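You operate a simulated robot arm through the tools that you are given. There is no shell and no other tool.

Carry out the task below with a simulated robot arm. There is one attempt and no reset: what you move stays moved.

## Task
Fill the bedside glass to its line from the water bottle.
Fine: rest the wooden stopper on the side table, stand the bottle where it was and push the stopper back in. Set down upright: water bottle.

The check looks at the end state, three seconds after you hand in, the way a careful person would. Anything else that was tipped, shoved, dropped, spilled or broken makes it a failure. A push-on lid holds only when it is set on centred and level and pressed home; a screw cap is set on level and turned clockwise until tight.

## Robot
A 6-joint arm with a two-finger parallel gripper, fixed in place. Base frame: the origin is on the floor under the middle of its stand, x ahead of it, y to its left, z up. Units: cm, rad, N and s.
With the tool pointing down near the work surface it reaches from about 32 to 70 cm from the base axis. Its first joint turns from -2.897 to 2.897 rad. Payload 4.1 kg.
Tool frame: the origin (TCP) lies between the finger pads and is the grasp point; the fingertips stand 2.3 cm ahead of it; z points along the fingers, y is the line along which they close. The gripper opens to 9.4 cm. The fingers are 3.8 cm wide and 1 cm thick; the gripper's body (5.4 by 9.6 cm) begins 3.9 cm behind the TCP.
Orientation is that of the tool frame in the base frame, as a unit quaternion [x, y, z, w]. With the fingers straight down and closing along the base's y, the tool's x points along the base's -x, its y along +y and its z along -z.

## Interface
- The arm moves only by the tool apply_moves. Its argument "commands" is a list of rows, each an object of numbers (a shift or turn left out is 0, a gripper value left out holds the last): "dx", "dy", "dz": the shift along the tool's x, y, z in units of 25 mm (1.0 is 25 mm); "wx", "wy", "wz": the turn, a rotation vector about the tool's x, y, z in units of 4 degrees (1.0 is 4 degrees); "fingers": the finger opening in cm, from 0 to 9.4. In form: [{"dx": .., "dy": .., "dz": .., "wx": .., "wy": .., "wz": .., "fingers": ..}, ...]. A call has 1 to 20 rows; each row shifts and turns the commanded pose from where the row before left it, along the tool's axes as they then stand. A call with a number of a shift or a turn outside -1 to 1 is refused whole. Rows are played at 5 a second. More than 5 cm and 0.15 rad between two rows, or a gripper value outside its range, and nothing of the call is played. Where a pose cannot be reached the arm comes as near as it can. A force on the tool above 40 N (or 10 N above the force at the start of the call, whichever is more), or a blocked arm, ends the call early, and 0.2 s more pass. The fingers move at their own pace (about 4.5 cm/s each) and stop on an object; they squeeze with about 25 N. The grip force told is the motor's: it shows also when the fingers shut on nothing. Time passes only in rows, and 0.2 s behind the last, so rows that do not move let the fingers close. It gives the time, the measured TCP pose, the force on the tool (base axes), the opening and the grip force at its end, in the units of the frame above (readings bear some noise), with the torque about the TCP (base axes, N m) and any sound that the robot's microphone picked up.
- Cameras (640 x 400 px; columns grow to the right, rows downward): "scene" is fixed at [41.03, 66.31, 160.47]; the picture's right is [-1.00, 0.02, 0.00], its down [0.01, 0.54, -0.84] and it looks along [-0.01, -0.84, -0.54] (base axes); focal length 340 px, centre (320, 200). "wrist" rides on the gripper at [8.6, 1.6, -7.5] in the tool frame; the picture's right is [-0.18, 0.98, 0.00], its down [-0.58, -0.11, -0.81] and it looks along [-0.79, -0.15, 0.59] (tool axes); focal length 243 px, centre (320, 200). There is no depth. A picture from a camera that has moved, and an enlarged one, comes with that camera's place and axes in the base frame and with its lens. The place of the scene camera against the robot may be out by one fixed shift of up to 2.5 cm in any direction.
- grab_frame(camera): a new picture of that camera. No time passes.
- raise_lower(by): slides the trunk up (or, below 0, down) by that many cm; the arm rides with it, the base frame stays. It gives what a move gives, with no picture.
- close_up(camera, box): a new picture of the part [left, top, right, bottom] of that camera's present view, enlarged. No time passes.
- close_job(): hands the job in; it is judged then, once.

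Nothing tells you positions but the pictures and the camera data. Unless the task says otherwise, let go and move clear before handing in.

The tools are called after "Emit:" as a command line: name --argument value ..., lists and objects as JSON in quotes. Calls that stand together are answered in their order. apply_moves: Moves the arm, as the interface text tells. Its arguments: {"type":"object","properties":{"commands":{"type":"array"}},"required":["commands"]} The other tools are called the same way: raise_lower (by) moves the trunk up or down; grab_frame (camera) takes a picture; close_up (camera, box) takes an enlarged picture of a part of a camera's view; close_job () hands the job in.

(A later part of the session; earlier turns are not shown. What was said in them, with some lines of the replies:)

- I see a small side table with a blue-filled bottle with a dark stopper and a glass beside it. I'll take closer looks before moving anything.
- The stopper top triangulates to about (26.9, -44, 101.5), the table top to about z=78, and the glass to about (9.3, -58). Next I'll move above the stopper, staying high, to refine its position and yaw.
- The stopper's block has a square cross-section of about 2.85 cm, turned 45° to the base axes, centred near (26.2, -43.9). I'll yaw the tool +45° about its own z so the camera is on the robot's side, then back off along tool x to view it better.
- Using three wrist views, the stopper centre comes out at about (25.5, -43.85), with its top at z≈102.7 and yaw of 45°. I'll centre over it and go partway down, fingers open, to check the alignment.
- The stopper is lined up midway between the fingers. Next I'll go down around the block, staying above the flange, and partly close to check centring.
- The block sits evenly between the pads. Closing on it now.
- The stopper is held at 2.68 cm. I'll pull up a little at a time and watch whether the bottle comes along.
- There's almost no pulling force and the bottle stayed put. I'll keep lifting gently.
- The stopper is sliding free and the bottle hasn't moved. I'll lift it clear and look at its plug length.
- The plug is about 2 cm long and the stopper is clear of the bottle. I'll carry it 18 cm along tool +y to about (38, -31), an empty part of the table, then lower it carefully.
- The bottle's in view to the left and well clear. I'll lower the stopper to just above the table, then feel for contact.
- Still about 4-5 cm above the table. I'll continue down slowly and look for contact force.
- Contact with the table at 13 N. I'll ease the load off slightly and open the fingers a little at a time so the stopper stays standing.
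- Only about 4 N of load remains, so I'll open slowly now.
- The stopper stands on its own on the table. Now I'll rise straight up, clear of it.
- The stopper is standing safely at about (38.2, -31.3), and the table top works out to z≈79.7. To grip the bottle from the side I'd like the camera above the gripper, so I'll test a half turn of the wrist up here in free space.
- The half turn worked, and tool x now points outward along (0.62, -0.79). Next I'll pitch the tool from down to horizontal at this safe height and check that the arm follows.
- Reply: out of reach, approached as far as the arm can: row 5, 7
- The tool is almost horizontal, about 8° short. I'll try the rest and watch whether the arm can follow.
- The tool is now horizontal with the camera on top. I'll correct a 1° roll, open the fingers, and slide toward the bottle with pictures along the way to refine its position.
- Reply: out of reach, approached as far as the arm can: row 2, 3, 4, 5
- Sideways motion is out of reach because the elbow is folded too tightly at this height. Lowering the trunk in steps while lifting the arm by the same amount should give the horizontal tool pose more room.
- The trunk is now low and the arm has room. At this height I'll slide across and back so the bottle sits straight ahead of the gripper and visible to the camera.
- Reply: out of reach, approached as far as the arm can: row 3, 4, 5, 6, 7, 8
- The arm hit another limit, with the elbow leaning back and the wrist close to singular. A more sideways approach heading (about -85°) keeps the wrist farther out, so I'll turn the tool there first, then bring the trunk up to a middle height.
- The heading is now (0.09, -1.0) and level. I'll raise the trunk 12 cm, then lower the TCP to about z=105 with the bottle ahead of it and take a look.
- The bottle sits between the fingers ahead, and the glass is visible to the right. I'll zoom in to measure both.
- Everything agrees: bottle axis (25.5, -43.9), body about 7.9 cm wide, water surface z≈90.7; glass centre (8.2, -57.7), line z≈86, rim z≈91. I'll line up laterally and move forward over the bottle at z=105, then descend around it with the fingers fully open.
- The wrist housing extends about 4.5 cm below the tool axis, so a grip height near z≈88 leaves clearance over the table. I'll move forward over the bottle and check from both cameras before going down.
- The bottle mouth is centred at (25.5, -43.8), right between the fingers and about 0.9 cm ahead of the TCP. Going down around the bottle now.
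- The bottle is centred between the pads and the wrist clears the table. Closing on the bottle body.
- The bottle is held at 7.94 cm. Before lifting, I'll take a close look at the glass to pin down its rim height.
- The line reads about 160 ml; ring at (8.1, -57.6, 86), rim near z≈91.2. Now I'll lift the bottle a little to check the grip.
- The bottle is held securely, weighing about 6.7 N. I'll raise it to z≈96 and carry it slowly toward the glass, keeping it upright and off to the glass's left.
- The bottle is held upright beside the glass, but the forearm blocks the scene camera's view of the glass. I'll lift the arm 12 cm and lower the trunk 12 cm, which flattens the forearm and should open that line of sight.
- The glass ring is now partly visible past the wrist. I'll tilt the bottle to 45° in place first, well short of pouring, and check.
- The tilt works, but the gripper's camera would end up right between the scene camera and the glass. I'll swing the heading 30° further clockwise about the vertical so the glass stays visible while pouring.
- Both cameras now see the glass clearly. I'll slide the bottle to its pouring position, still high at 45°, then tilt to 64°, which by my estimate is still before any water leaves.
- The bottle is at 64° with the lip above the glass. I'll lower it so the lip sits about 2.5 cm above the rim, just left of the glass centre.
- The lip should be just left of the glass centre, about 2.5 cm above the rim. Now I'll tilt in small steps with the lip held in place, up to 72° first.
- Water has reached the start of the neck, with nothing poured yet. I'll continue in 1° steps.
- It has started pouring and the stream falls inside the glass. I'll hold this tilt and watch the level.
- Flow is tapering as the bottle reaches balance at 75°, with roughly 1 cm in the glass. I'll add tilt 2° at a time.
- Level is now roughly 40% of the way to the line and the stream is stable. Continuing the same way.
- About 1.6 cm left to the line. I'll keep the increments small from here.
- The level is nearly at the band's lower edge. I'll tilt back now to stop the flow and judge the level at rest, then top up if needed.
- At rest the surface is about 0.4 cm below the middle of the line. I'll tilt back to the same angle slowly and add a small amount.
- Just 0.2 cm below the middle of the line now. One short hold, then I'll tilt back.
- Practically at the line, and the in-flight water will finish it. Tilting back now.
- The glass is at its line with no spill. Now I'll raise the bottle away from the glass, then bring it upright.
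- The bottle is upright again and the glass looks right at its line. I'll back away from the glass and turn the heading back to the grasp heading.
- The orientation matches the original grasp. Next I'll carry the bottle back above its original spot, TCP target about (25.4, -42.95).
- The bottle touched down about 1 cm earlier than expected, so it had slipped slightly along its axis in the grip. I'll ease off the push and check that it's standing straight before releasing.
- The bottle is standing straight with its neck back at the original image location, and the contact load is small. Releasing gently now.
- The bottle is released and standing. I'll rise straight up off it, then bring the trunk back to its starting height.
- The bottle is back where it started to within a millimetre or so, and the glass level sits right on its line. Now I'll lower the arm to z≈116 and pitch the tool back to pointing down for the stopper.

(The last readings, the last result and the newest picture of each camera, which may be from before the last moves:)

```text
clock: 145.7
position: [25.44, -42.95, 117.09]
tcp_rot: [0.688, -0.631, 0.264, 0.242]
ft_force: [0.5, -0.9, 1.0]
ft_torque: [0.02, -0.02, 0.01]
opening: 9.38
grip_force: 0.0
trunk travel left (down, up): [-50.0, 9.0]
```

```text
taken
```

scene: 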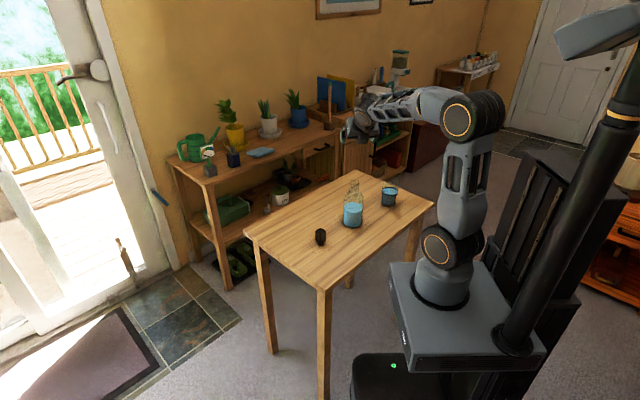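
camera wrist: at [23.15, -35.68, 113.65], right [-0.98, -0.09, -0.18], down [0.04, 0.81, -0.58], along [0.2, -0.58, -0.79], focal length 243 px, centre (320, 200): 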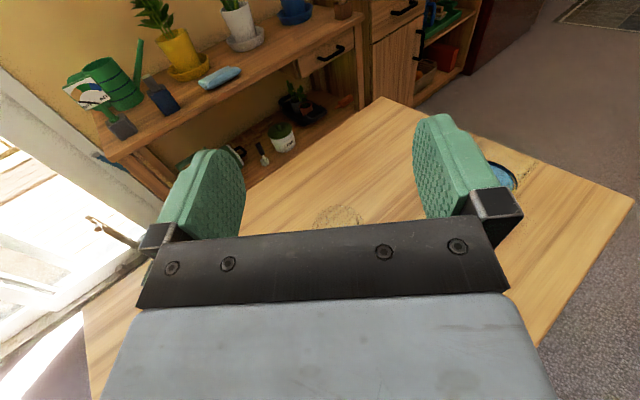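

Emit:
apply_moves --commands '[{"wy": -1}, {"wy": -1}, {"wy": -1}, {"wy": -1}, {"wy": -1}, {"wy": -1}, {"wy": -1}, {"wy": -1}, {"wy": -1}, {"wy": -1}, {"wy": -0.5}, {}]'

Emit:
grab_frame --camera "wrist"

```text
clock: 148.3
position: [25.35, -42.99, 117.19]
tcp_rot: [0.738, -0.675, -0.001, 0.001]
ft_force: [0.2, -0.3, -1.0]
ft_torque: [-0.02, 0.01, 0.03]
opening: 9.4
grip_force: 0.0
trunk travel left (down, up): [-50.0, 9.0]
```

```text
taken
camera wrist: at [24.58, -51.76, 124.68], right [-1.0, 0.1, 0.0], down [0.06, 0.59, 0.81], along [0.08, 0.8, -0.59], focal length 243 px, centre (320, 200)
```

wrist: 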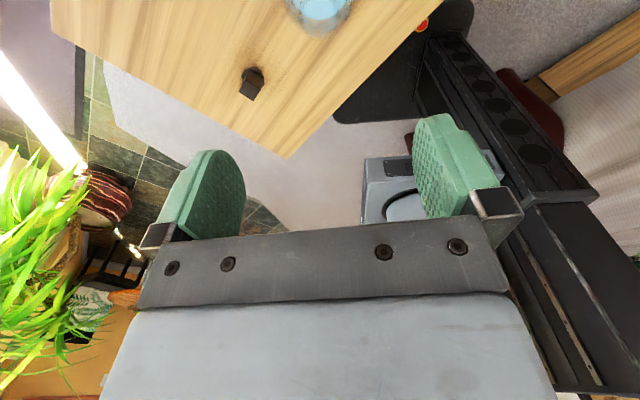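

The tool is pointing down again. I'll yaw it 50° so the fingers line up with the block's other pair of faces, which keeps the wrist well within its range.

Emit:
apply_moves --commands '[{"wz": 1}, {"wz": 1}, {"wz": 1}, {"wz": 1}, {"wz": 1}, {"wz": 1}, {"wz": 1}, {"wz": 1}, {"wz": 1}, {"wz": 1}, {"wz": 1}, {"wz": 1}, {"wz": 0.53}, {}]'

Emit:
grab_frame --camera "wrist"

Emit:
grab_frame --camera "scene"

```text
clock: 151.3
position: [25.27, -43.06, 117.41]
tcp_rot: [-0.382, 0.924, 0.0, -0.001]
ft_force: [-0.2, 0.2, -0.2]
ft_torque: [0.01, -0.02, 0.01]
opening: 9.42
grip_force: 0.1
trunk travel left (down, up): [-50.0, 9.0]
```

```text
taken
camera wrist: at [18.12, -47.98, 124.82], right [-0.56, 0.83, 0.0], down [0.49, 0.33, 0.81], along [0.67, 0.45, -0.59], focal length 243 px, centre (320, 200)
```

wrist: 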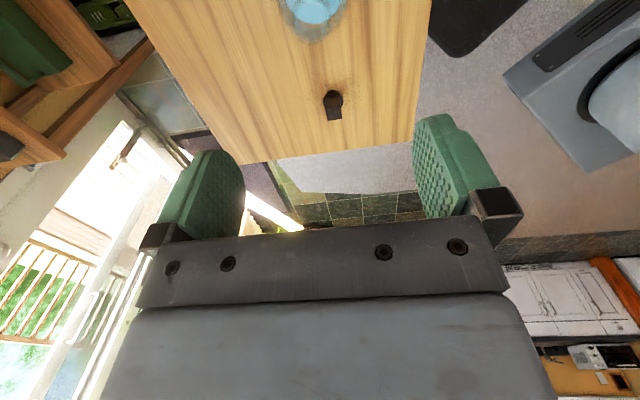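

```text
taken
```

scene: 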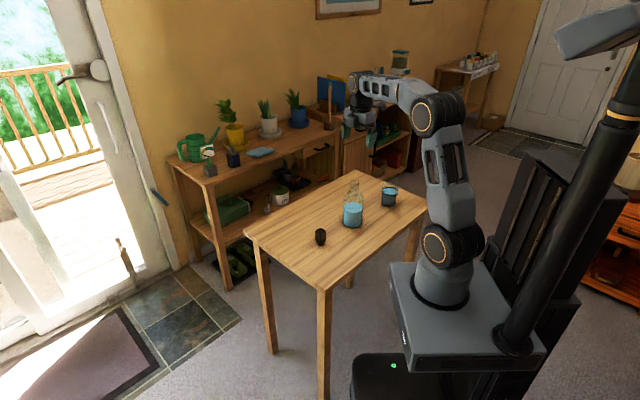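

Emit:
apply_moves --commands '[{"dx": -0.77, "dy": -0.033}, {"dx": -0.77, "dy": -0.033}, {"dx": -0.77, "dy": -0.033}, {"dx": -0.77, "dy": -0.033}, {"dx": -0.77, "dy": -0.033}, {"dx": -0.77, "dy": -0.033}, {"dx": -0.77, "dy": -0.033}, {"dx": -0.77, "dy": -0.033}, {"dx": -0.77, "dy": -0.033}, {"dz": 0.8}, {"dz": 0.8}, {"dz": 0.8}, {"dz": 0.8}, {"dz": 0.8}, {"dz": 0.8}, {}]'

Emit:
grab_frame --camera "wrist"

Emit:
close_up --camera "scene" --box '[290, 150, 410, 250]'

```text
clock: 154.7
position: [38.25, -31.23, 105.37]
tcp_rot: [-0.382, 0.924, 0.0, -0.001]
ft_force: [0.4, 0.3, 0.4]
ft_torque: [-0.02, -0.03, -0.01]
opening: 9.35
grip_force: 0.1
trunk travel left (down, up): [-50.0, 9.0]
```

```text
taken
camera wrist: at [30.97, -36.16, 112.87], right [-0.56, 0.83, 0.0], down [0.49, 0.33, 0.81], along [0.67, 0.45, -0.59], focal length 243 px, centre (320, 200)
```

wrist: 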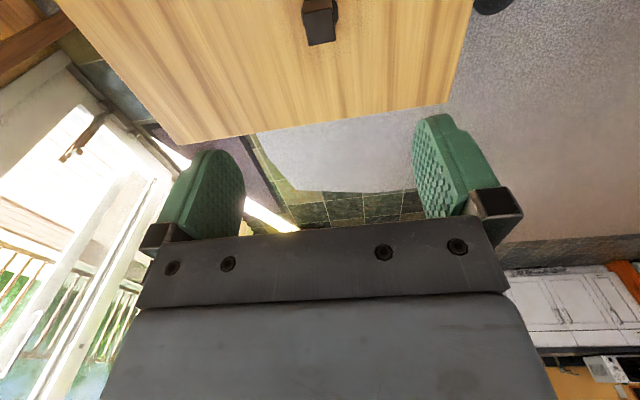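

```text
4.00 times, centred on (350, 200) of scene
camera zoom: at [41.03, 66.31, 160.47], right [-1.0, 0.02, 0.0], down [0.01, 0.54, -0.84], along [-0.01, -0.84, -0.54], focal length 1358 px, centre (200, 200)
```

zoom: 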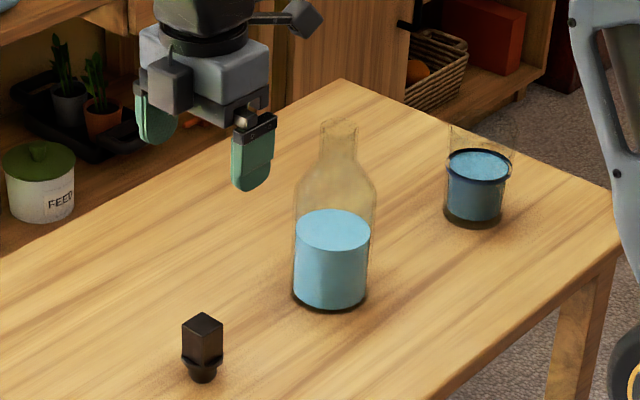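

Emit:
close_up --camera "wrist" --box '[280, 0, 360, 60]'

```text
6.67 times, centred on (320, 30) of wrist
camera zoom: at [30.97, -36.16, 112.87], right [-0.56, 0.83, 0.0], down [0.49, 0.33, 0.81], along [0.67, 0.45, -0.59], focal length 1618 px, centre (320, 1333)
```

zoom: 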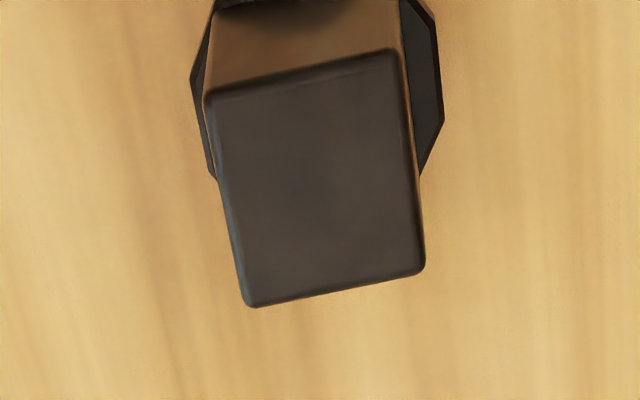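

The stopper is exactly below the tool, within about a millimetre, and square to the fingers. Descending to the same grasp height as before.

Emit:
apply_moves --commands '[{"dz": 0.8, "fingers": 6.0}, {"dz": 0.8}, {"dz": 0.8}, {"dz": 0.8}, {"dz": 0.8}, {"dz": 0.8}, {"dz": 0.5}, {}]'

Emit:
grab_frame --camera "wrist"

Emit:
close_up --camera "scene" --box '[290, 180, 390, 260]'

```text
clock: 156.5
position: [38.12, -31.53, 91.88]
tcp_rot: [-0.382, 0.924, -0.001, -0.001]
ft_force: [0.2, -1.2, -0.4]
ft_torque: [0.01, 0.0, -0.02]
opening: 6.03
grip_force: 0.1
trunk travel left (down, up): [-50.0, 9.0]
```

```text
taken
camera wrist: at [31.0, -36.33, 99.42], right [-0.56, 0.83, 0.0], down [0.49, 0.34, 0.81], along [0.67, 0.45, -0.59], focal length 243 px, centre (320, 200)
```

wrist: 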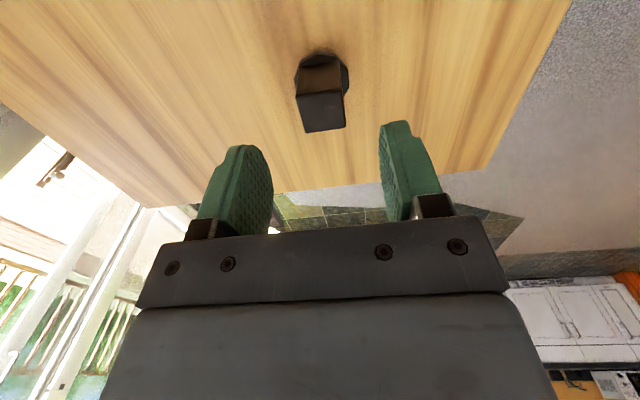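

```text
5.00 times, centred on (340, 220) of scene
camera zoom: at [41.03, 66.31, 160.47], right [-1.0, 0.02, 0.0], down [0.01, 0.54, -0.84], along [-0.01, -0.84, -0.54], focal length 1698 px, centre (220, 100)
```

zoom: 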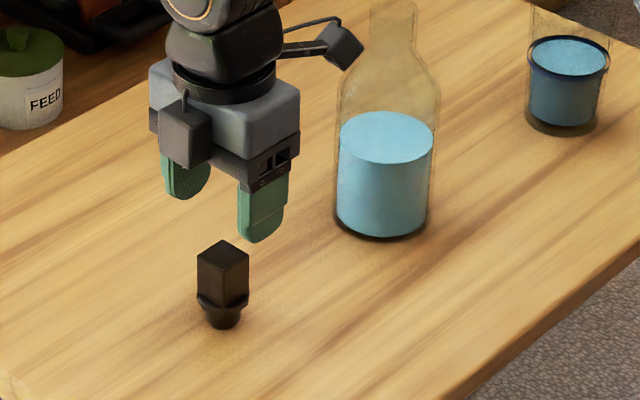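

Emit:
apply_moves --commands '[{}]'

Emit:
apply_moves --commands '[{}]'

Emit:
apply_moves --commands '[{}]'

```text
clock: 156.9
position: [38.21, -31.41, 91.92]
tcp_rot: [-0.382, 0.924, 0.0, -0.002]
ft_force: [0.2, 0.2, -0.4]
ft_torque: [0.01, 0.04, -0.02]
opening: 6.01
grip_force: 0.1
trunk travel left (down, up): [-50.0, 9.0]
```

```text
clock: 157.3
position: [38.11, -31.37, 91.84]
tcp_rot: [-0.382, 0.924, 0.0, -0.001]
ft_force: [0.3, -0.6, 0.7]
ft_torque: [-0.03, 0.03, -0.01]
opening: 6.01
grip_force: 0.1
trunk travel left (down, up): [-50.0, 9.0]
```

```text
clock: 157.7
position: [38.08, -31.43, 91.83]
tcp_rot: [-0.382, 0.924, -0.001, -0.001]
ft_force: [-0.2, 0.9, -0.3]
ft_torque: [-0.04, -0.01, -0.01]
opening: 5.98
grip_force: 0.1
trunk travel left (down, up): [-50.0, 9.0]
```

Averaged readings put the TCP 0.2 cm off the stopper centre. I'll correct that, descend, and grip.

Emit:
apply_moves --commands '[{"dx": -0.07, "dy": 0.031}, {"dz": 0.6}, {"dz": 0.6}, {"dz": 0.6}, {"dz": 0.5}, {"dz": 0.36}, {"fingers": 4.0}, {}, {}]'

Emit:
grab_frame --camera "wrist"

Emit:
close_up --camera "scene" --box '[310, 210, 360, 255]'

```text
clock: 159.7
position: [37.98, -31.13, 85.28]
tcp_rot: [-0.382, 0.924, 0.0, -0.001]
ft_force: [0.6, -0.3, -0.4]
ft_torque: [0.0, 0.0, -0.03]
opening: 3.98
grip_force: 0.0
trunk travel left (down, up): [-50.0, 9.0]
```

```text
taken
camera wrist: at [30.75, -36.1, 92.81], right [-0.56, 0.83, 0.0], down [0.49, 0.33, 0.81], along [0.67, 0.45, -0.59], focal length 243 px, centre (320, 200)
```

wrist: 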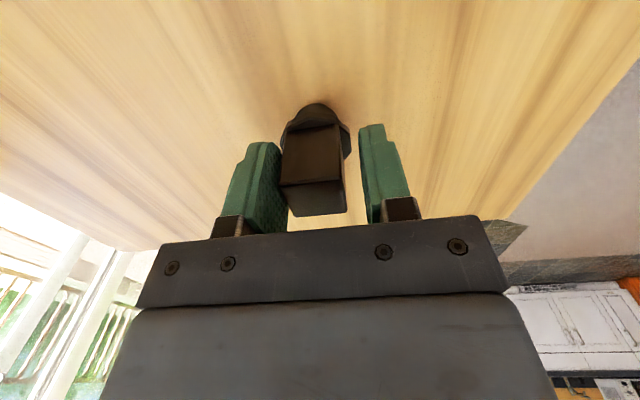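

```text
8.89 times, centred on (335, 232) of scene
camera zoom: at [41.03, 66.31, 160.47], right [-1.0, 0.02, 0.0], down [0.01, 0.54, -0.84], along [-0.01, -0.84, -0.54], focal length 3019 px, centre (187, -89)
```

zoom: 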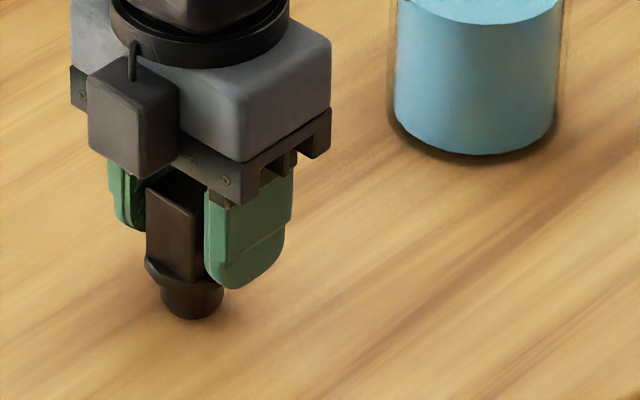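

Emit:
close_up --camera "wrist" --box '[240, 90, 400, 240]'

```text
2.67 times, centred on (320, 165) of wrist
camera zoom: at [30.75, -36.1, 92.81], right [-0.56, 0.83, 0.0], down [0.49, 0.33, 0.81], along [0.67, 0.45, -0.59], focal length 647 px, centre (320, 293)
```

zoom: 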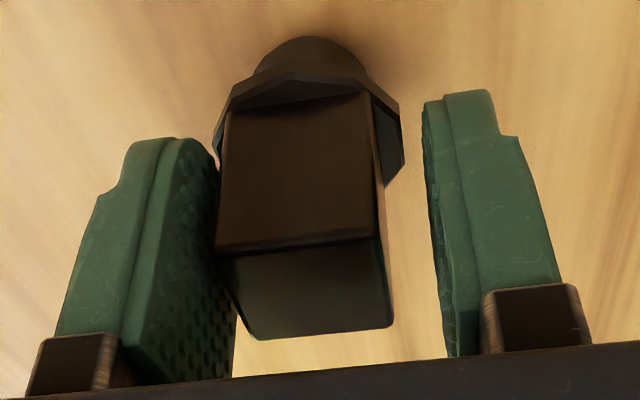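

Emit:
apply_moves --commands '[{"dy": -0.06}]'

Emit:
apply_moves --commands '[{}]'

Emit:
apply_moves --commands '[{}]'

Emit:
apply_moves --commands '[{}]'

Emit:
close_up --camera "wrist" --box '[240, 90, 400, 240]'

```text
clock: 160.1
position: [37.97, -31.29, 85.3]
tcp_rot: [-0.382, 0.924, -0.001, 0.0]
ft_force: [-0.2, -0.3, 0.6]
ft_torque: [0.0, -0.01, 0.0]
opening: 4.02
grip_force: 0.1
trunk travel left (down, up): [-50.0, 9.0]
```

```text
clock: 160.5
position: [37.96, -31.25, 85.27]
tcp_rot: [-0.382, 0.924, 0.0, 0.0]
ft_force: [-0.5, 0.2, 0.6]
ft_torque: [0.01, -0.03, 0.01]
opening: 3.99
grip_force: 0.0
trunk travel left (down, up): [-50.0, 9.0]
```

```text
clock: 160.9
position: [38.11, -31.27, 85.33]
tcp_rot: [-0.381, 0.925, -0.001, -0.001]
ft_force: [-1.2, 0.2, 0.3]
ft_torque: [0.03, 0.01, 0.02]
opening: 4.01
grip_force: 0.1
trunk travel left (down, up): [-50.0, 9.0]
```

```text
clock: 161.3
position: [38.0, -31.22, 85.24]
tcp_rot: [-0.382, 0.924, -0.001, -0.001]
ft_force: [0.7, 0.6, -0.2]
ft_torque: [0.02, -0.01, 0.02]
opening: 3.94
grip_force: 0.2
trunk travel left (down, up): [-50.0, 9.0]
```

```text
2.67 times, centred on (320, 165) of wrist
camera zoom: at [30.87, -36.22, 92.81], right [-0.56, 0.83, 0.0], down [0.49, 0.33, 0.81], along [0.67, 0.45, -0.59], focal length 647 px, centre (320, 293)
```

zoom: 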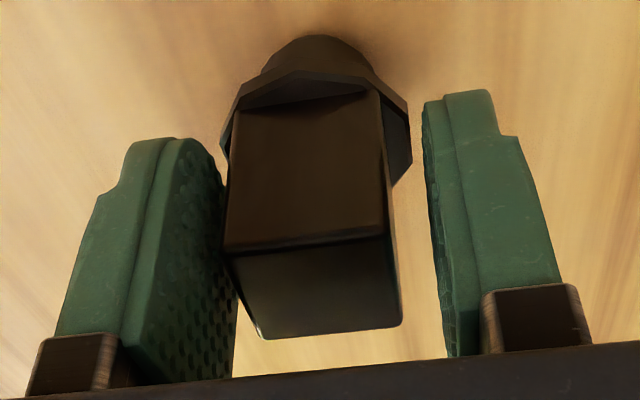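

The stopper is now centred between the fingers. I'll also compare the bottle's neck with the earlier picture, using the same crop, to see whether the bottle shifted at all.

Emit:
close_up --camera "scene" --box '[335, 145, 375, 195]'

Emit:
close_up --camera "scene" --box '[300, 170, 420, 260]'

```text
8.00 times, centred on (355, 170) of scene
camera zoom: at [41.03, 66.31, 160.47], right [-1.0, 0.02, 0.0], down [0.01, 0.54, -0.84], along [-0.01, -0.84, -0.54], focal length 2717 px, centre (40, 440)
```

zoom: 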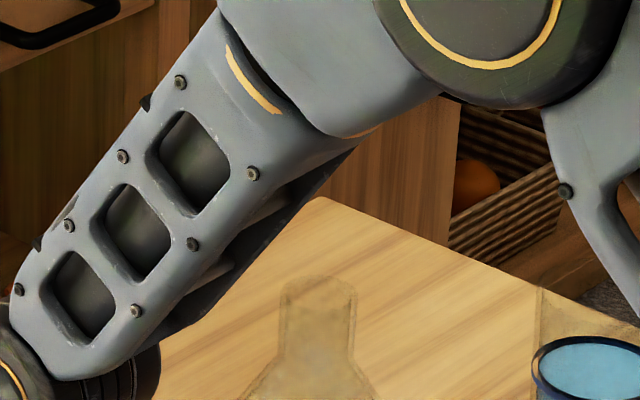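

```text
4.44 times, centred on (360, 215) of scene
camera zoom: at [41.03, 66.31, 160.47], right [-1.0, 0.02, 0.0], down [0.01, 0.54, -0.84], along [-0.01, -0.84, -0.54], focal length 1509 px, centre (142, 133)
```

zoom: 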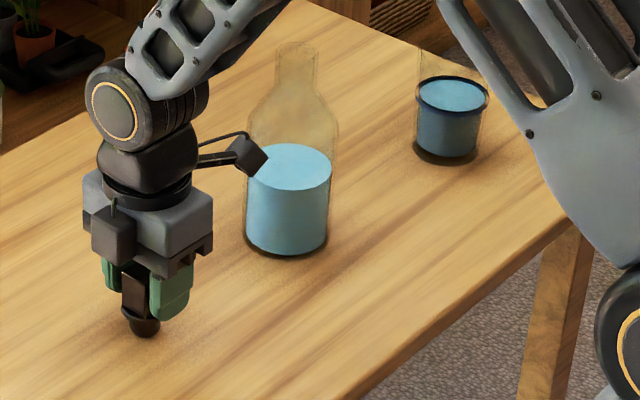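

The bottle shifted by only about 1 mm in -x. Now gripping the stopper.

Emit:
apply_moves --commands '[{"fingers": 1.5}, {}, {}, {}]'

Emit:
close_up --camera "wrist" --box '[240, 90, 400, 240]'

Emit:
apply_moves --commands '[{}]'

```text
clock: 162.3
position: [38.1, -31.39, 85.24]
tcp_rot: [-0.382, 0.924, -0.001, -0.001]
ft_force: [0.6, -0.5, -0.1]
ft_torque: [0.03, 0.01, 0.01]
opening: 2.69
grip_force: 24.7
trunk travel left (down, up): [-50.0, 9.0]
```

```text
2.67 times, centred on (320, 165) of wrist
camera zoom: at [30.87, -36.22, 92.81], right [-0.56, 0.83, 0.0], down [0.49, 0.33, 0.81], along [0.67, 0.45, -0.59], focal length 647 px, centre (320, 293)
```

zoom: 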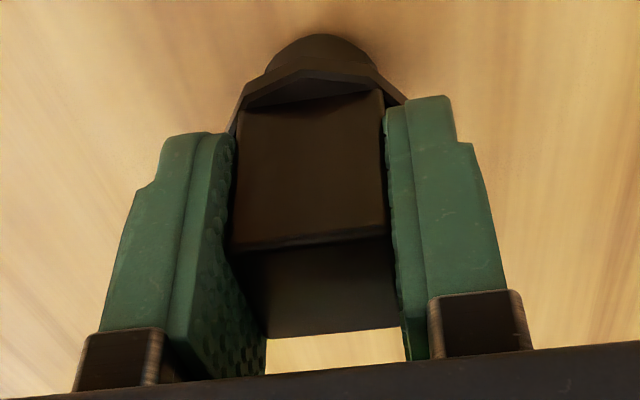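

```text
clock: 162.7
position: [38.08, -31.24, 85.15]
tcp_rot: [-0.382, 0.924, -0.001, 0.0]
ft_force: [0.4, -0.2, 1.2]
ft_torque: [-0.03, -0.03, 0.01]
opening: 2.69
grip_force: 24.9
trunk travel left (down, up): [-50.0, 9.0]
```

The stopper is gripped. I'll lift it straight up well above the bottle's height, then carry it back 18 cm over the neck.

Emit:
apply_moves --commands '[{"dz": -0.3}, {"dz": -0.7}, {"dz": -0.85}, {"dz": -0.85}, {"dz": -0.85}, {"dz": -0.85}, {"dz": -0.85}, {"dz": -0.85}, {"dz": -0.85}, {"dz": -0.85}, {"dz": -0.85}, {"dz": -0.85}, {}]'

Emit:
apply_moves --commands '[{"dx": 0.4}, {"dx": 0.7}, {"dx": 0.7}, {"dx": 0.7}, {"dx": 0.7}, {"dx": 0.7}, {"dx": 0.7}, {"dx": 0.7}, {"dx": 0.7}, {"dx": 0.7}, {"dx": 0.54, "dy": 0.014}, {}]'

Emit:
grab_frame --camera "wrist"

Emit:
close_up --camera "scene" --box '[320, 120, 400, 220]'

```text
clock: 165.5
position: [38.1, -31.22, 108.97]
tcp_rot: [-0.382, 0.924, 0.0, -0.002]
ft_force: [0.6, 0.2, 0.1]
ft_torque: [-0.02, 0.03, 0.0]
opening: 2.71
grip_force: 25.3
trunk travel left (down, up): [-50.0, 9.0]
```

```text
clock: 168.1
position: [25.35, -43.96, 108.92]
tcp_rot: [-0.381, 0.925, 0.0, -0.001]
ft_force: [0.7, 0.7, 0.4]
ft_torque: [-0.01, -0.01, -0.01]
opening: 2.68
grip_force: 25.5
trunk travel left (down, up): [-50.0, 9.0]
```

```text
taken
camera wrist: at [18.13, -49.0, 116.45], right [-0.56, 0.83, 0.0], down [0.49, 0.33, 0.81], along [0.67, 0.45, -0.59], focal length 243 px, centre (320, 200)
```

wrist: 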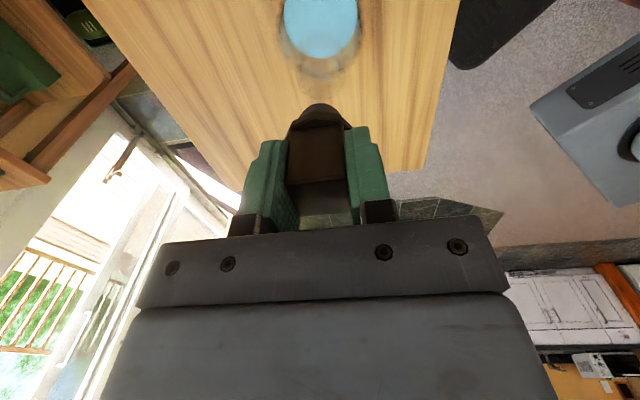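

```text
4.00 times, centred on (360, 170) of scene
camera zoom: at [41.03, 66.31, 160.47], right [-1.0, 0.02, 0.0], down [0.01, 0.54, -0.84], along [-0.01, -0.84, -0.54], focal length 1358 px, centre (160, 320)
```

zoom: 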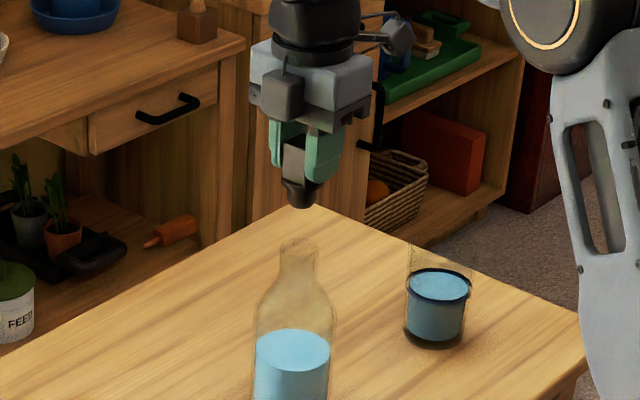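

Emit:
close_up --camera "wrist" --box '[260, 30, 380, 120]'

Emit:
close_up --camera "scene" --box '[335, 150, 375, 195]'

```text
4.44 times, centred on (320, 75) of wrist
camera zoom: at [18.13, -49.0, 116.45], right [-0.56, 0.83, 0.0], down [0.49, 0.33, 0.81], along [0.67, 0.45, -0.59], focal length 1078 px, centre (320, 756)
```

zoom: 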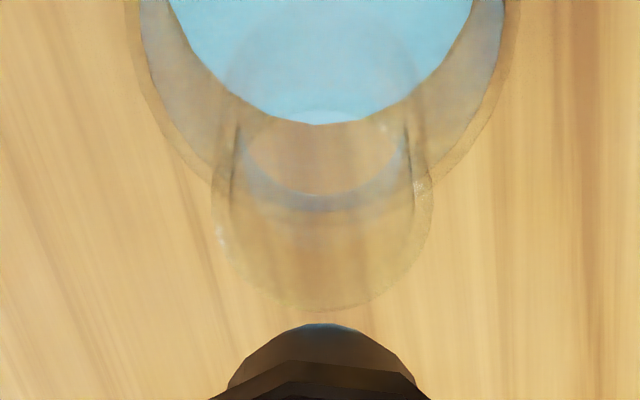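

```text
8.89 times, centred on (355, 172) of scene
camera zoom: at [41.03, 66.31, 160.47], right [-1.0, 0.02, 0.0], down [0.01, 0.54, -0.84], along [-0.01, -0.84, -0.54], focal length 3019 px, centre (9, 444)
```

zoom: 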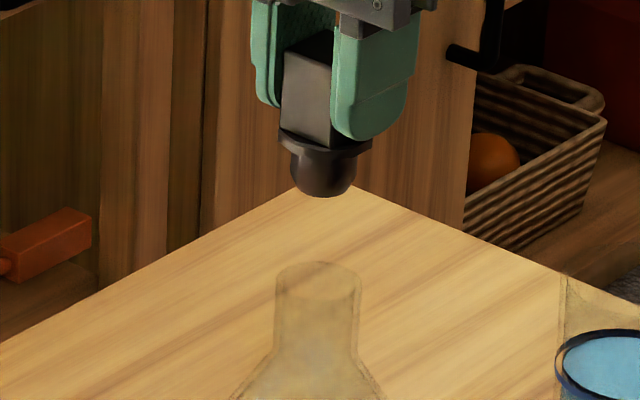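

The plug lines up with the mouth in both views to within about a millimetre. I'll go down slowly and watch the force.

Emit:
apply_moves --commands '[{"dz": 0.4}, {"dz": 0.4}, {"dz": 0.3}, {"dz": 0.2}, {"dz": 0.2}, {}]'

Emit:
close_up --camera "wrist" --box '[260, 30, 380, 120]'

Emit:
close_up --camera "scene" --box '[335, 155, 375, 200]'

```text
clock: 169.5
position: [25.46, -44.13, 105.29]
tcp_rot: [-0.382, 0.924, 0.0, -0.001]
ft_force: [0.5, 1.4, 0.0]
ft_torque: [0.01, 0.0, 0.0]
opening: 2.71
grip_force: 24.6
trunk travel left (down, up): [-50.0, 9.0]
```

```text
4.44 times, centred on (320, 75) of wrist
camera zoom: at [18.22, -49.05, 112.84], right [-0.56, 0.83, 0.0], down [0.49, 0.33, 0.81], along [0.67, 0.45, -0.59], focal length 1078 px, centre (320, 756)
```

zoom: 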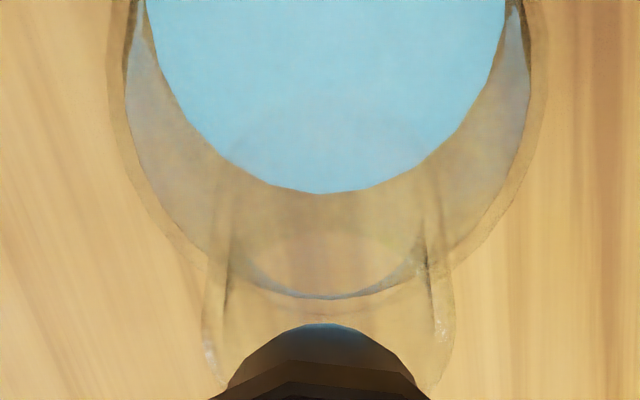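

```text
8.89 times, centred on (355, 178) of scene
camera zoom: at [41.03, 66.31, 160.47], right [-1.0, 0.02, 0.0], down [0.01, 0.54, -0.84], along [-0.01, -0.84, -0.54], focal length 3019 px, centre (9, 400)
```

zoom: 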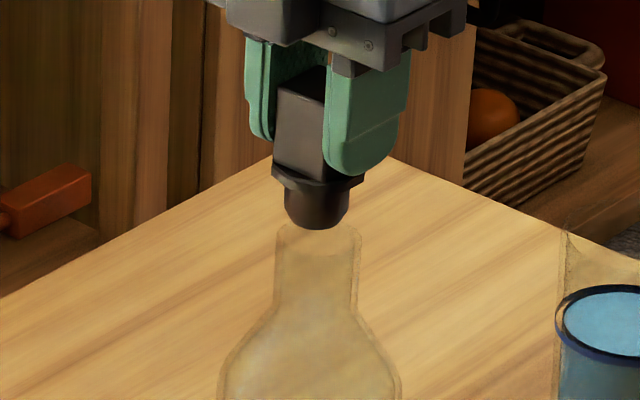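

Emit:
apply_moves --commands '[{"dy": 0.03}, {}]'

Emit:
close_up --camera "wrist" --box '[260, 30, 380, 120]'

Emit:
close_up --camera "scene" --box '[340, 165, 370, 190]'

```text
clock: 170.1
position: [25.43, -44.05, 105.38]
tcp_rot: [-0.382, 0.924, -0.001, -0.001]
ft_force: [0.2, 0.5, -1.0]
ft_torque: [-0.01, 0.02, 0.01]
opening: 2.68
grip_force: 25.2
trunk travel left (down, up): [-50.0, 9.0]
```

```text
4.44 times, centred on (320, 75) of wrist
camera zoom: at [18.2, -48.91, 112.83], right [-0.56, 0.83, 0.0], down [0.49, 0.33, 0.81], along [0.67, 0.45, -0.59], focal length 1078 px, centre (320, 756)
```

zoom: 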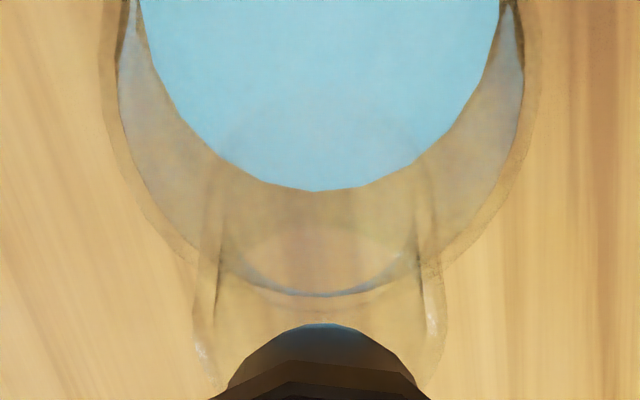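

```text
16.00 times, centred on (355, 178) of scene
camera zoom: at [41.03, 66.31, 160.47], right [-1.0, 0.02, 0.0], down [0.01, 0.54, -0.84], along [-0.01, -0.84, -0.54], focal length 5434 px, centre (-240, 560)
```

zoom: 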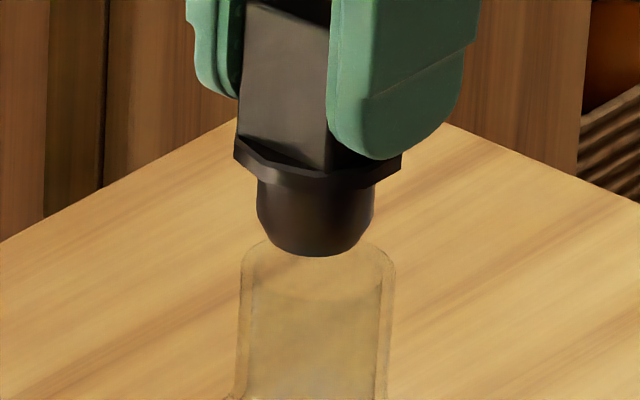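

Alignment checks out in both axes, within about 1 mm. I'll start inserting in small steps and monitor the force.

Emit:
apply_moves --commands '[{"dz": 0.12}, {"dz": 0.12}, {"dz": 0.12}, {"dz": 0.12}, {"dz": 0.12}, {"dz": 0.1}, {}]'

Emit:
close_up --camera "scene" --box '[340, 165, 370, 190]'

Emit:
close_up --camera "wrist" --box '[260, 30, 380, 120]'

```text
clock: 171.7
position: [25.34, -44.04, 103.36]
tcp_rot: [-0.381, 0.924, 0.0, -0.001]
ft_force: [0.1, -0.4, -0.2]
ft_torque: [-0.06, 0.01, 0.01]
opening: 2.7
grip_force: 25.2
trunk travel left (down, up): [-50.0, 9.0]
```

```text
16.00 times, centred on (355, 178) of scene
camera zoom: at [41.03, 66.31, 160.47], right [-1.0, 0.02, 0.0], down [0.01, 0.54, -0.84], along [-0.01, -0.84, -0.54], focal length 5434 px, centre (-240, 560)
```

zoom: 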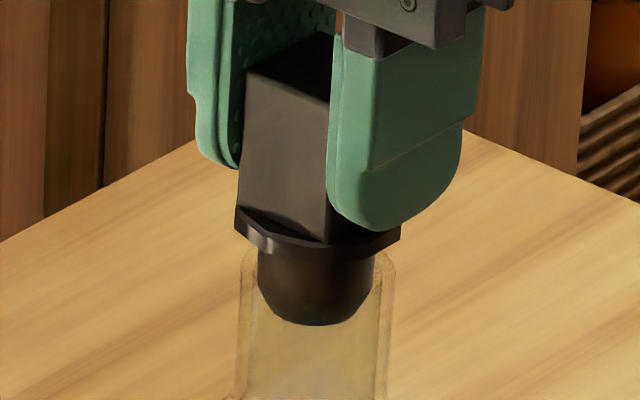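

```text
4.44 times, centred on (320, 75) of wrist
camera zoom: at [18.1, -48.93, 110.99], right [-0.56, 0.83, 0.0], down [0.49, 0.33, 0.81], along [0.67, 0.45, -0.59], focal length 1078 px, centre (320, 756)
```

zoom: 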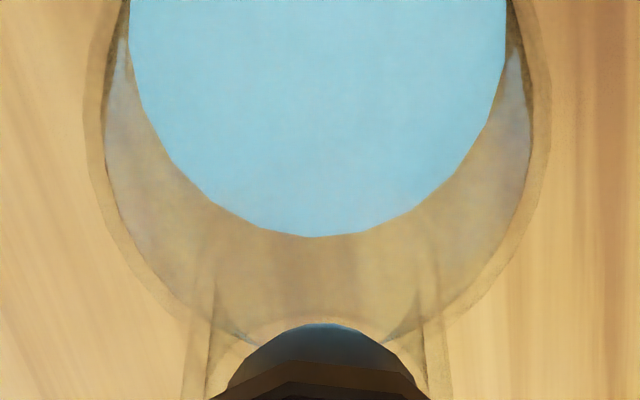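

The plug is entering the neck cleanly with no side force, with about 1.4 cm to go. Continuing in small steps.

Emit:
apply_moves --commands '[{"dz": 0.1}, {"dz": 0.1}, {"dz": 0.08}, {"dz": 0.08}, {}]'

Emit:
close_up --camera "scene" --box '[340, 165, 370, 190]'

```text
clock: 172.9
position: [25.39, -43.92, 102.5]
tcp_rot: [-0.381, 0.925, 0.0, -0.001]
ft_force: [0.5, -1.2, -0.4]
ft_torque: [-0.03, 0.01, -0.01]
opening: 2.67
grip_force: 25.0
trunk travel left (down, up): [-50.0, 9.0]
```

```text
16.00 times, centred on (355, 178) of scene
camera zoom: at [41.03, 66.31, 160.47], right [-1.0, 0.02, 0.0], down [0.01, 0.54, -0.84], along [-0.01, -0.84, -0.54], focal length 5434 px, centre (-240, 560)
```

zoom: 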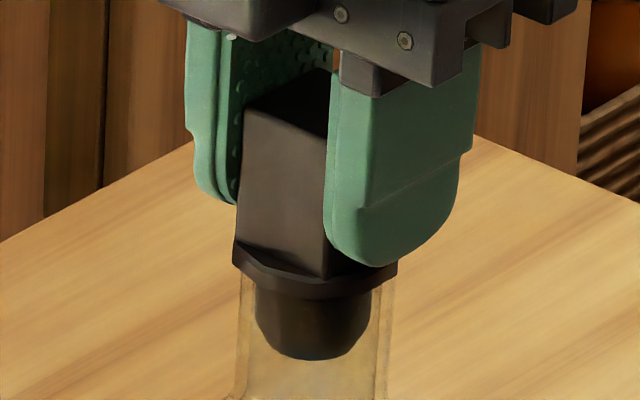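

Emit:
apply_moves --commands '[{"dz": 0.05}, {"dz": 0.05}, {"dz": 0.04}, {}]'

Emit:
close_up --camera "scene" --box '[340, 165, 370, 190]'

```text
clock: 173.9
position: [25.4, -44.06, 102.28]
tcp_rot: [-0.382, 0.924, -0.001, -0.001]
ft_force: [-1.2, 0.1, -0.7]
ft_torque: [0.01, 0.08, 0.01]
opening: 2.71
grip_force: 24.8
trunk travel left (down, up): [-50.0, 9.0]
```

```text
16.00 times, centred on (355, 178) of scene
camera zoom: at [41.03, 66.31, 160.47], right [-1.0, 0.02, 0.0], down [0.01, 0.54, -0.84], along [-0.01, -0.84, -0.54], focal length 5434 px, centre (-240, 560)
```

zoom: 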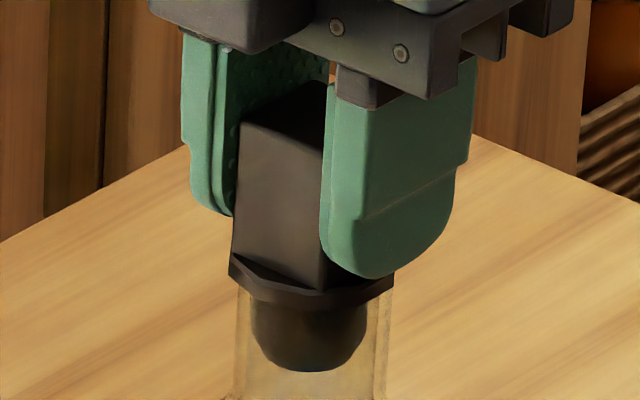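

Emit:
apply_moves --commands '[{"dz": 0.04}, {"dz": 0.03}, {}]'

Emit:
close_up --camera "scene" --box '[340, 165, 370, 190]'

```text
clock: 174.7
position: [25.28, -44.05, 102.07]
tcp_rot: [-0.382, 0.924, -0.001, 0.0]
ft_force: [-1.4, -1.1, 6.5]
ft_torque: [0.05, 0.02, 0.02]
opening: 2.69
grip_force: 25.4
trunk travel left (down, up): [-50.0, 9.0]
```

```text
16.00 times, centred on (355, 178) of scene
camera zoom: at [41.03, 66.31, 160.47], right [-1.0, 0.02, 0.0], down [0.01, 0.54, -0.84], along [-0.01, -0.84, -0.54], focal length 5434 px, centre (-240, 560)
```

zoom: 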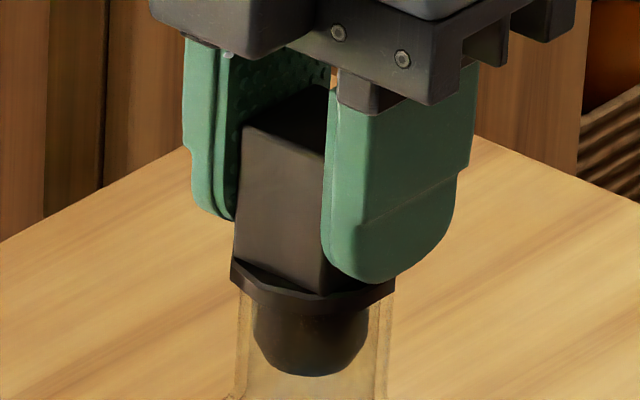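

Contact is building (6.5 N) right at the expected seating height. I'll press it home with a firmer push.

Emit:
apply_moves --commands '[{"dz": 0.03}, {"dz": 0.03}, {}]'

Emit:
close_up --camera "scene" --box '[340, 165, 370, 190]'

```text
clock: 175.5
position: [25.43, -43.98, 102.08]
tcp_rot: [-0.381, 0.924, -0.003, 0.0]
ft_force: [1.1, -3.9, 27.0]
ft_torque: [0.12, 0.0, 0.0]
opening: 2.68
grip_force: 25.0
trunk travel left (down, up): [-50.0, 9.0]
```

```text
16.00 times, centred on (355, 178) of scene
camera zoom: at [41.03, 66.31, 160.47], right [-1.0, 0.02, 0.0], down [0.01, 0.54, -0.84], along [-0.01, -0.84, -0.54], focal length 5434 px, centre (-240, 560)
```

zoom: 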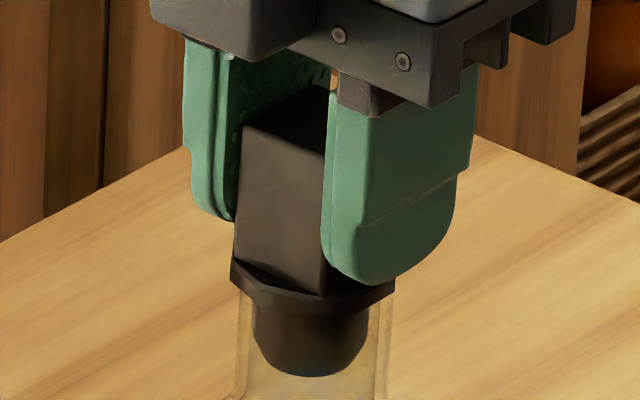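

Emit:
apply_moves --commands '[{"dz": 0.02}, {}]'

```text
clock: 176.1
position: [25.32, -43.97, 101.93]
tcp_rot: [-0.382, 0.924, -0.003, -0.001]
ft_force: [2.4, -5.2, 27.1]
ft_torque: [-0.04, -0.03, -0.02]
opening: 2.7
grip_force: 25.0
trunk travel left (down, up): [-50.0, 9.0]
```

It's firmly seated at 27 N with no further travel. I'll relax the push before releasing.

Emit:
apply_moves --commands '[{"dz": -0.03}, {"dz": -0.03}, {}]'

```text
clock: 176.9
position: [25.32, -43.9, 101.99]
tcp_rot: [-0.382, 0.924, -0.001, -0.001]
ft_force: [2.1, -3.4, 16.4]
ft_torque: [-0.09, -0.14, 0.0]
opening: 2.68
grip_force: 25.0
trunk travel left (down, up): [-50.0, 9.0]
```

Emit:
apply_moves --commands '[{"dz": -0.03}, {}, {}]'

```text
clock: 177.7
position: [25.28, -44.08, 101.95]
tcp_rot: [-0.382, 0.924, 0.002, -0.001]
ft_force: [0.5, -1.0, 0.7]
ft_torque: [-0.03, 0.0, -0.02]
opening: 2.7
grip_force: 24.9
trunk travel left (down, up): [-50.0, 9.0]
```

The load is near zero. Opening the fingers slowly.

Emit:
apply_moves --commands '[{"fingers": 2.9}, {}, {"fingers": 3.3}, {}, {"fingers": 4.5}, {}]'

Emit:
close_up --camera "scene" --box '[340, 165, 370, 190]'

Emit:
close_up --camera "wrist" --box '[220, 60, 420, 240]'

```text
clock: 179.1
position: [25.39, -44.1, 101.93]
tcp_rot: [-0.381, 0.925, -0.001, -0.001]
ft_force: [-0.3, 0.0, -0.2]
ft_torque: [-0.01, -0.01, -0.01]
opening: 4.5
grip_force: 0.1
trunk travel left (down, up): [-50.0, 9.0]
```

```text
16.00 times, centred on (355, 178) of scene
camera zoom: at [41.03, 66.31, 160.47], right [-1.0, 0.02, 0.0], down [0.01, 0.54, -0.84], along [-0.01, -0.84, -0.54], focal length 5434 px, centre (-240, 560)
```

zoom: 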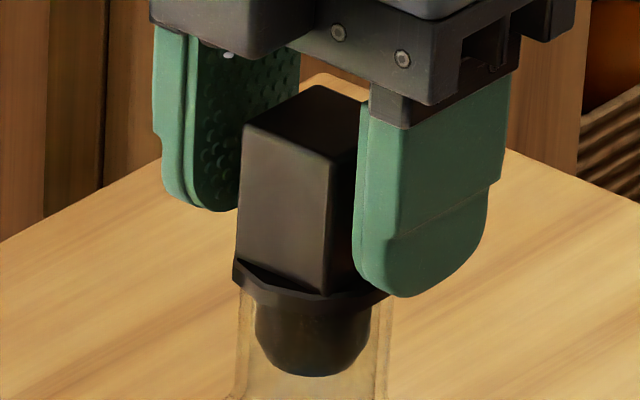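

```text
2.22 times, centred on (320, 150) of wrist
camera zoom: at [18.13, -48.97, 109.6], right [-0.56, 0.83, 0.0], down [0.49, 0.33, 0.81], along [0.67, 0.45, -0.59], focal length 539 px, centre (320, 311)
```

zoom: 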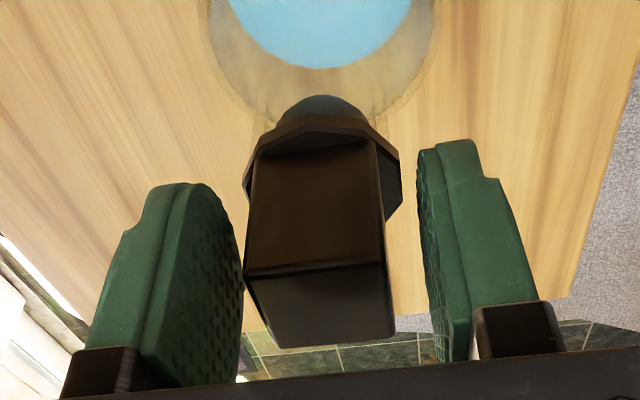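

The stopper sits exactly as in the first picture. I'll rise straight up and clear.

Emit:
apply_moves --commands '[{"fingers": 6.0}, {"dz": -0.3}, {"dz": -0.6}, {"dz": -0.8}, {"dz": -0.8}, {"dz": -0.8}, {"dz": -0.8}, {"dz": -0.8}, {"dz": -0.8}, {}]'

Emit:
close_up --camera "scene" --box '[310, 155, 430, 245]'

Emit:
close_up --camera "scene" --box '[335, 165, 375, 190]'

Emit:
close_up --camera "scene" --box '[375, 180, 405, 205]'

Emit:
grab_frame --camera "scene"

```text
clock: 181.3
position: [25.29, -43.73, 116.37]
tcp_rot: [-0.382, 0.924, -0.001, 0.0]
ft_force: [-0.7, -1.0, 0.6]
ft_torque: [-0.01, 0.02, -0.01]
opening: 6.0
grip_force: 0.1
trunk travel left (down, up): [-50.0, 9.0]
```

```text
4.44 times, centred on (370, 200) of scene
camera zoom: at [41.03, 66.31, 160.47], right [-1.0, 0.02, 0.0], down [0.01, 0.54, -0.84], along [-0.01, -0.84, -0.54], focal length 1509 px, centre (98, 200)
```

zoom: 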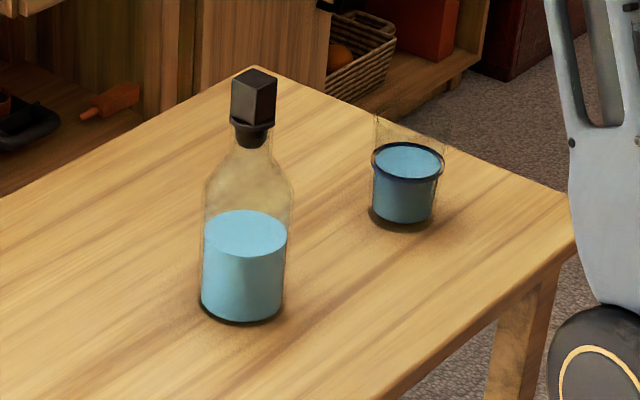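

```text
16.00 times, centred on (355, 178) of scene
camera zoom: at [41.03, 66.31, 160.47], right [-1.0, 0.02, 0.0], down [0.01, 0.54, -0.84], along [-0.01, -0.84, -0.54], focal length 5434 px, centre (-240, 560)
```

zoom: 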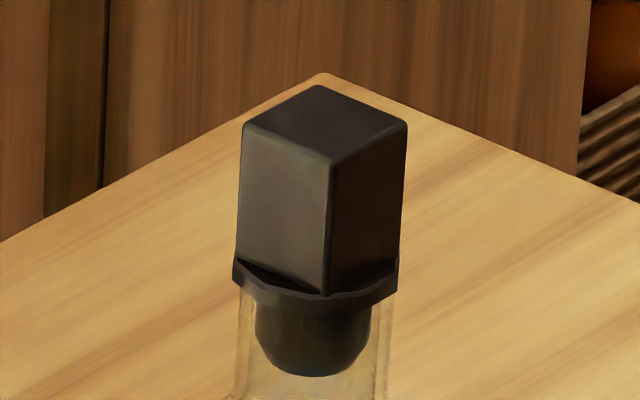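

```text
16.00 times, centred on (390, 192) of scene
camera zoom: at [41.03, 66.31, 160.47], right [-1.0, 0.02, 0.0], down [0.01, 0.54, -0.84], along [-0.01, -0.84, -0.54], focal length 5434 px, centre (-800, 320)
```

zoom: 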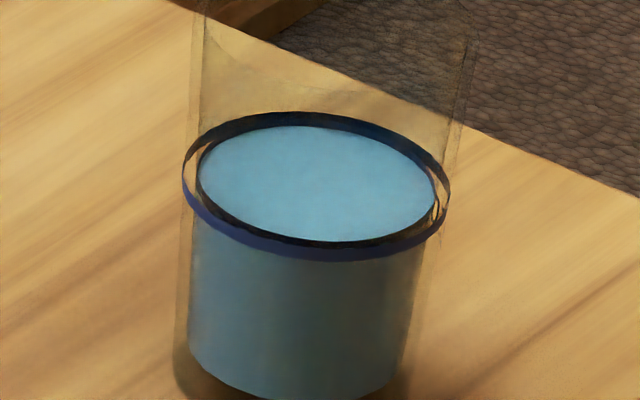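

```text
taken
```

scene: 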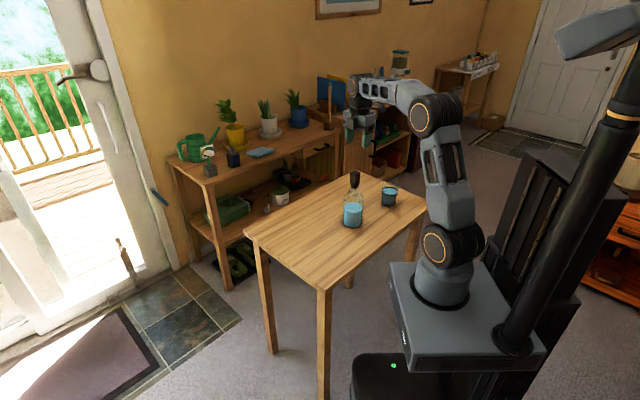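

Everything matches the target. The stopper is seated as it was at first, the bottle stands upright in its place, the glass is at its line, and the table is dry. I'll move a little farther clear and take a last look before handing in.

Emit:
apply_moves --commands '[{"dz": -0.7}, {"dz": -0.7}, {"dz": -0.7}, {}]'

Emit:
grab_frame --camera "wrist"

Emit:
close_up --camera "scene" --box '[220, 150, 460, 320]'

```text
clock: 182.3
position: [25.31, -43.83, 121.68]
tcp_rot: [-0.382, 0.924, -0.001, -0.001]
ft_force: [0.3, 1.1, 0.2]
ft_torque: [-0.03, 0.03, 0.01]
opening: 6.01
grip_force: 0.0
trunk travel left (down, up): [-50.0, 9.0]
```

```text
taken
camera wrist: at [18.05, -48.77, 129.28], right [-0.56, 0.83, 0.0], down [0.49, 0.33, 0.81], along [0.67, 0.45, -0.59], focal length 243 px, centre (320, 200)
```

wrist: 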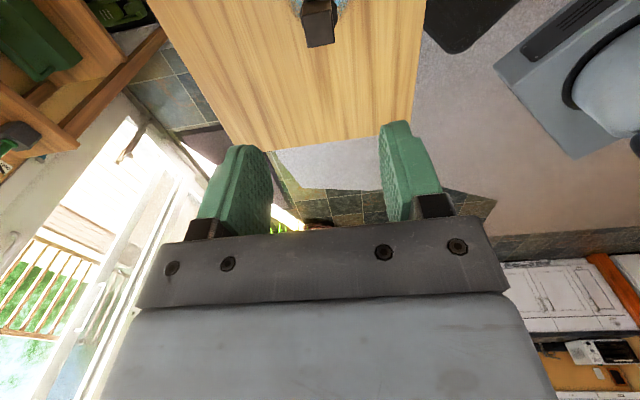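

```text
2.35 times, centred on (340, 235) of scene
camera zoom: at [41.03, 66.31, 160.47], right [-1.0, 0.02, 0.0], down [0.01, 0.54, -0.84], along [-0.01, -0.84, -0.54], focal length 799 px, centre (273, 118)
```

zoom: 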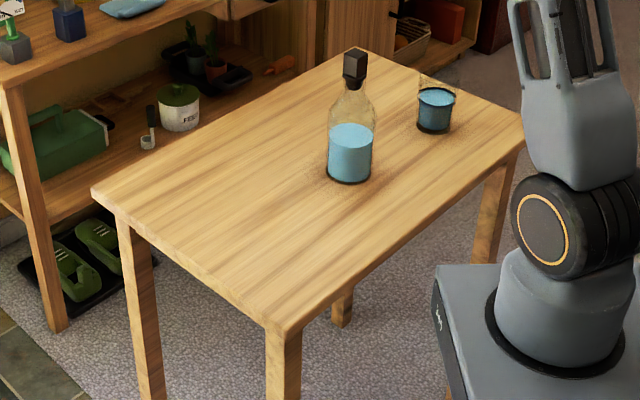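

The table is dry, the bottle is upright and stoppered in its original place, the glass is filled to its line, and the arm is clear. Handing in.

Emit:
close_job

```text
The job is handed in.
```

The glass is filled to its line, and the water bottle is standing upright where it was with the stopper pushed back in. I've handed the job in, and no result has come back yet.

- **Glass:** the water surface measures level with the middle of the line in the last close-up. I saw no spill on the table.
- **Bottle:** it slipped about 1 cm in the grip during the pour, but it is back within about 1–2 mm of its starting spot.
- **Stopper:** it rested on the side table during the pour. I pressed it home with about 27 N until it stopped moving, and it looks the same as in the first picture.
- **Arm:** the gripper is open and raised well above the bottle, touching nothing.
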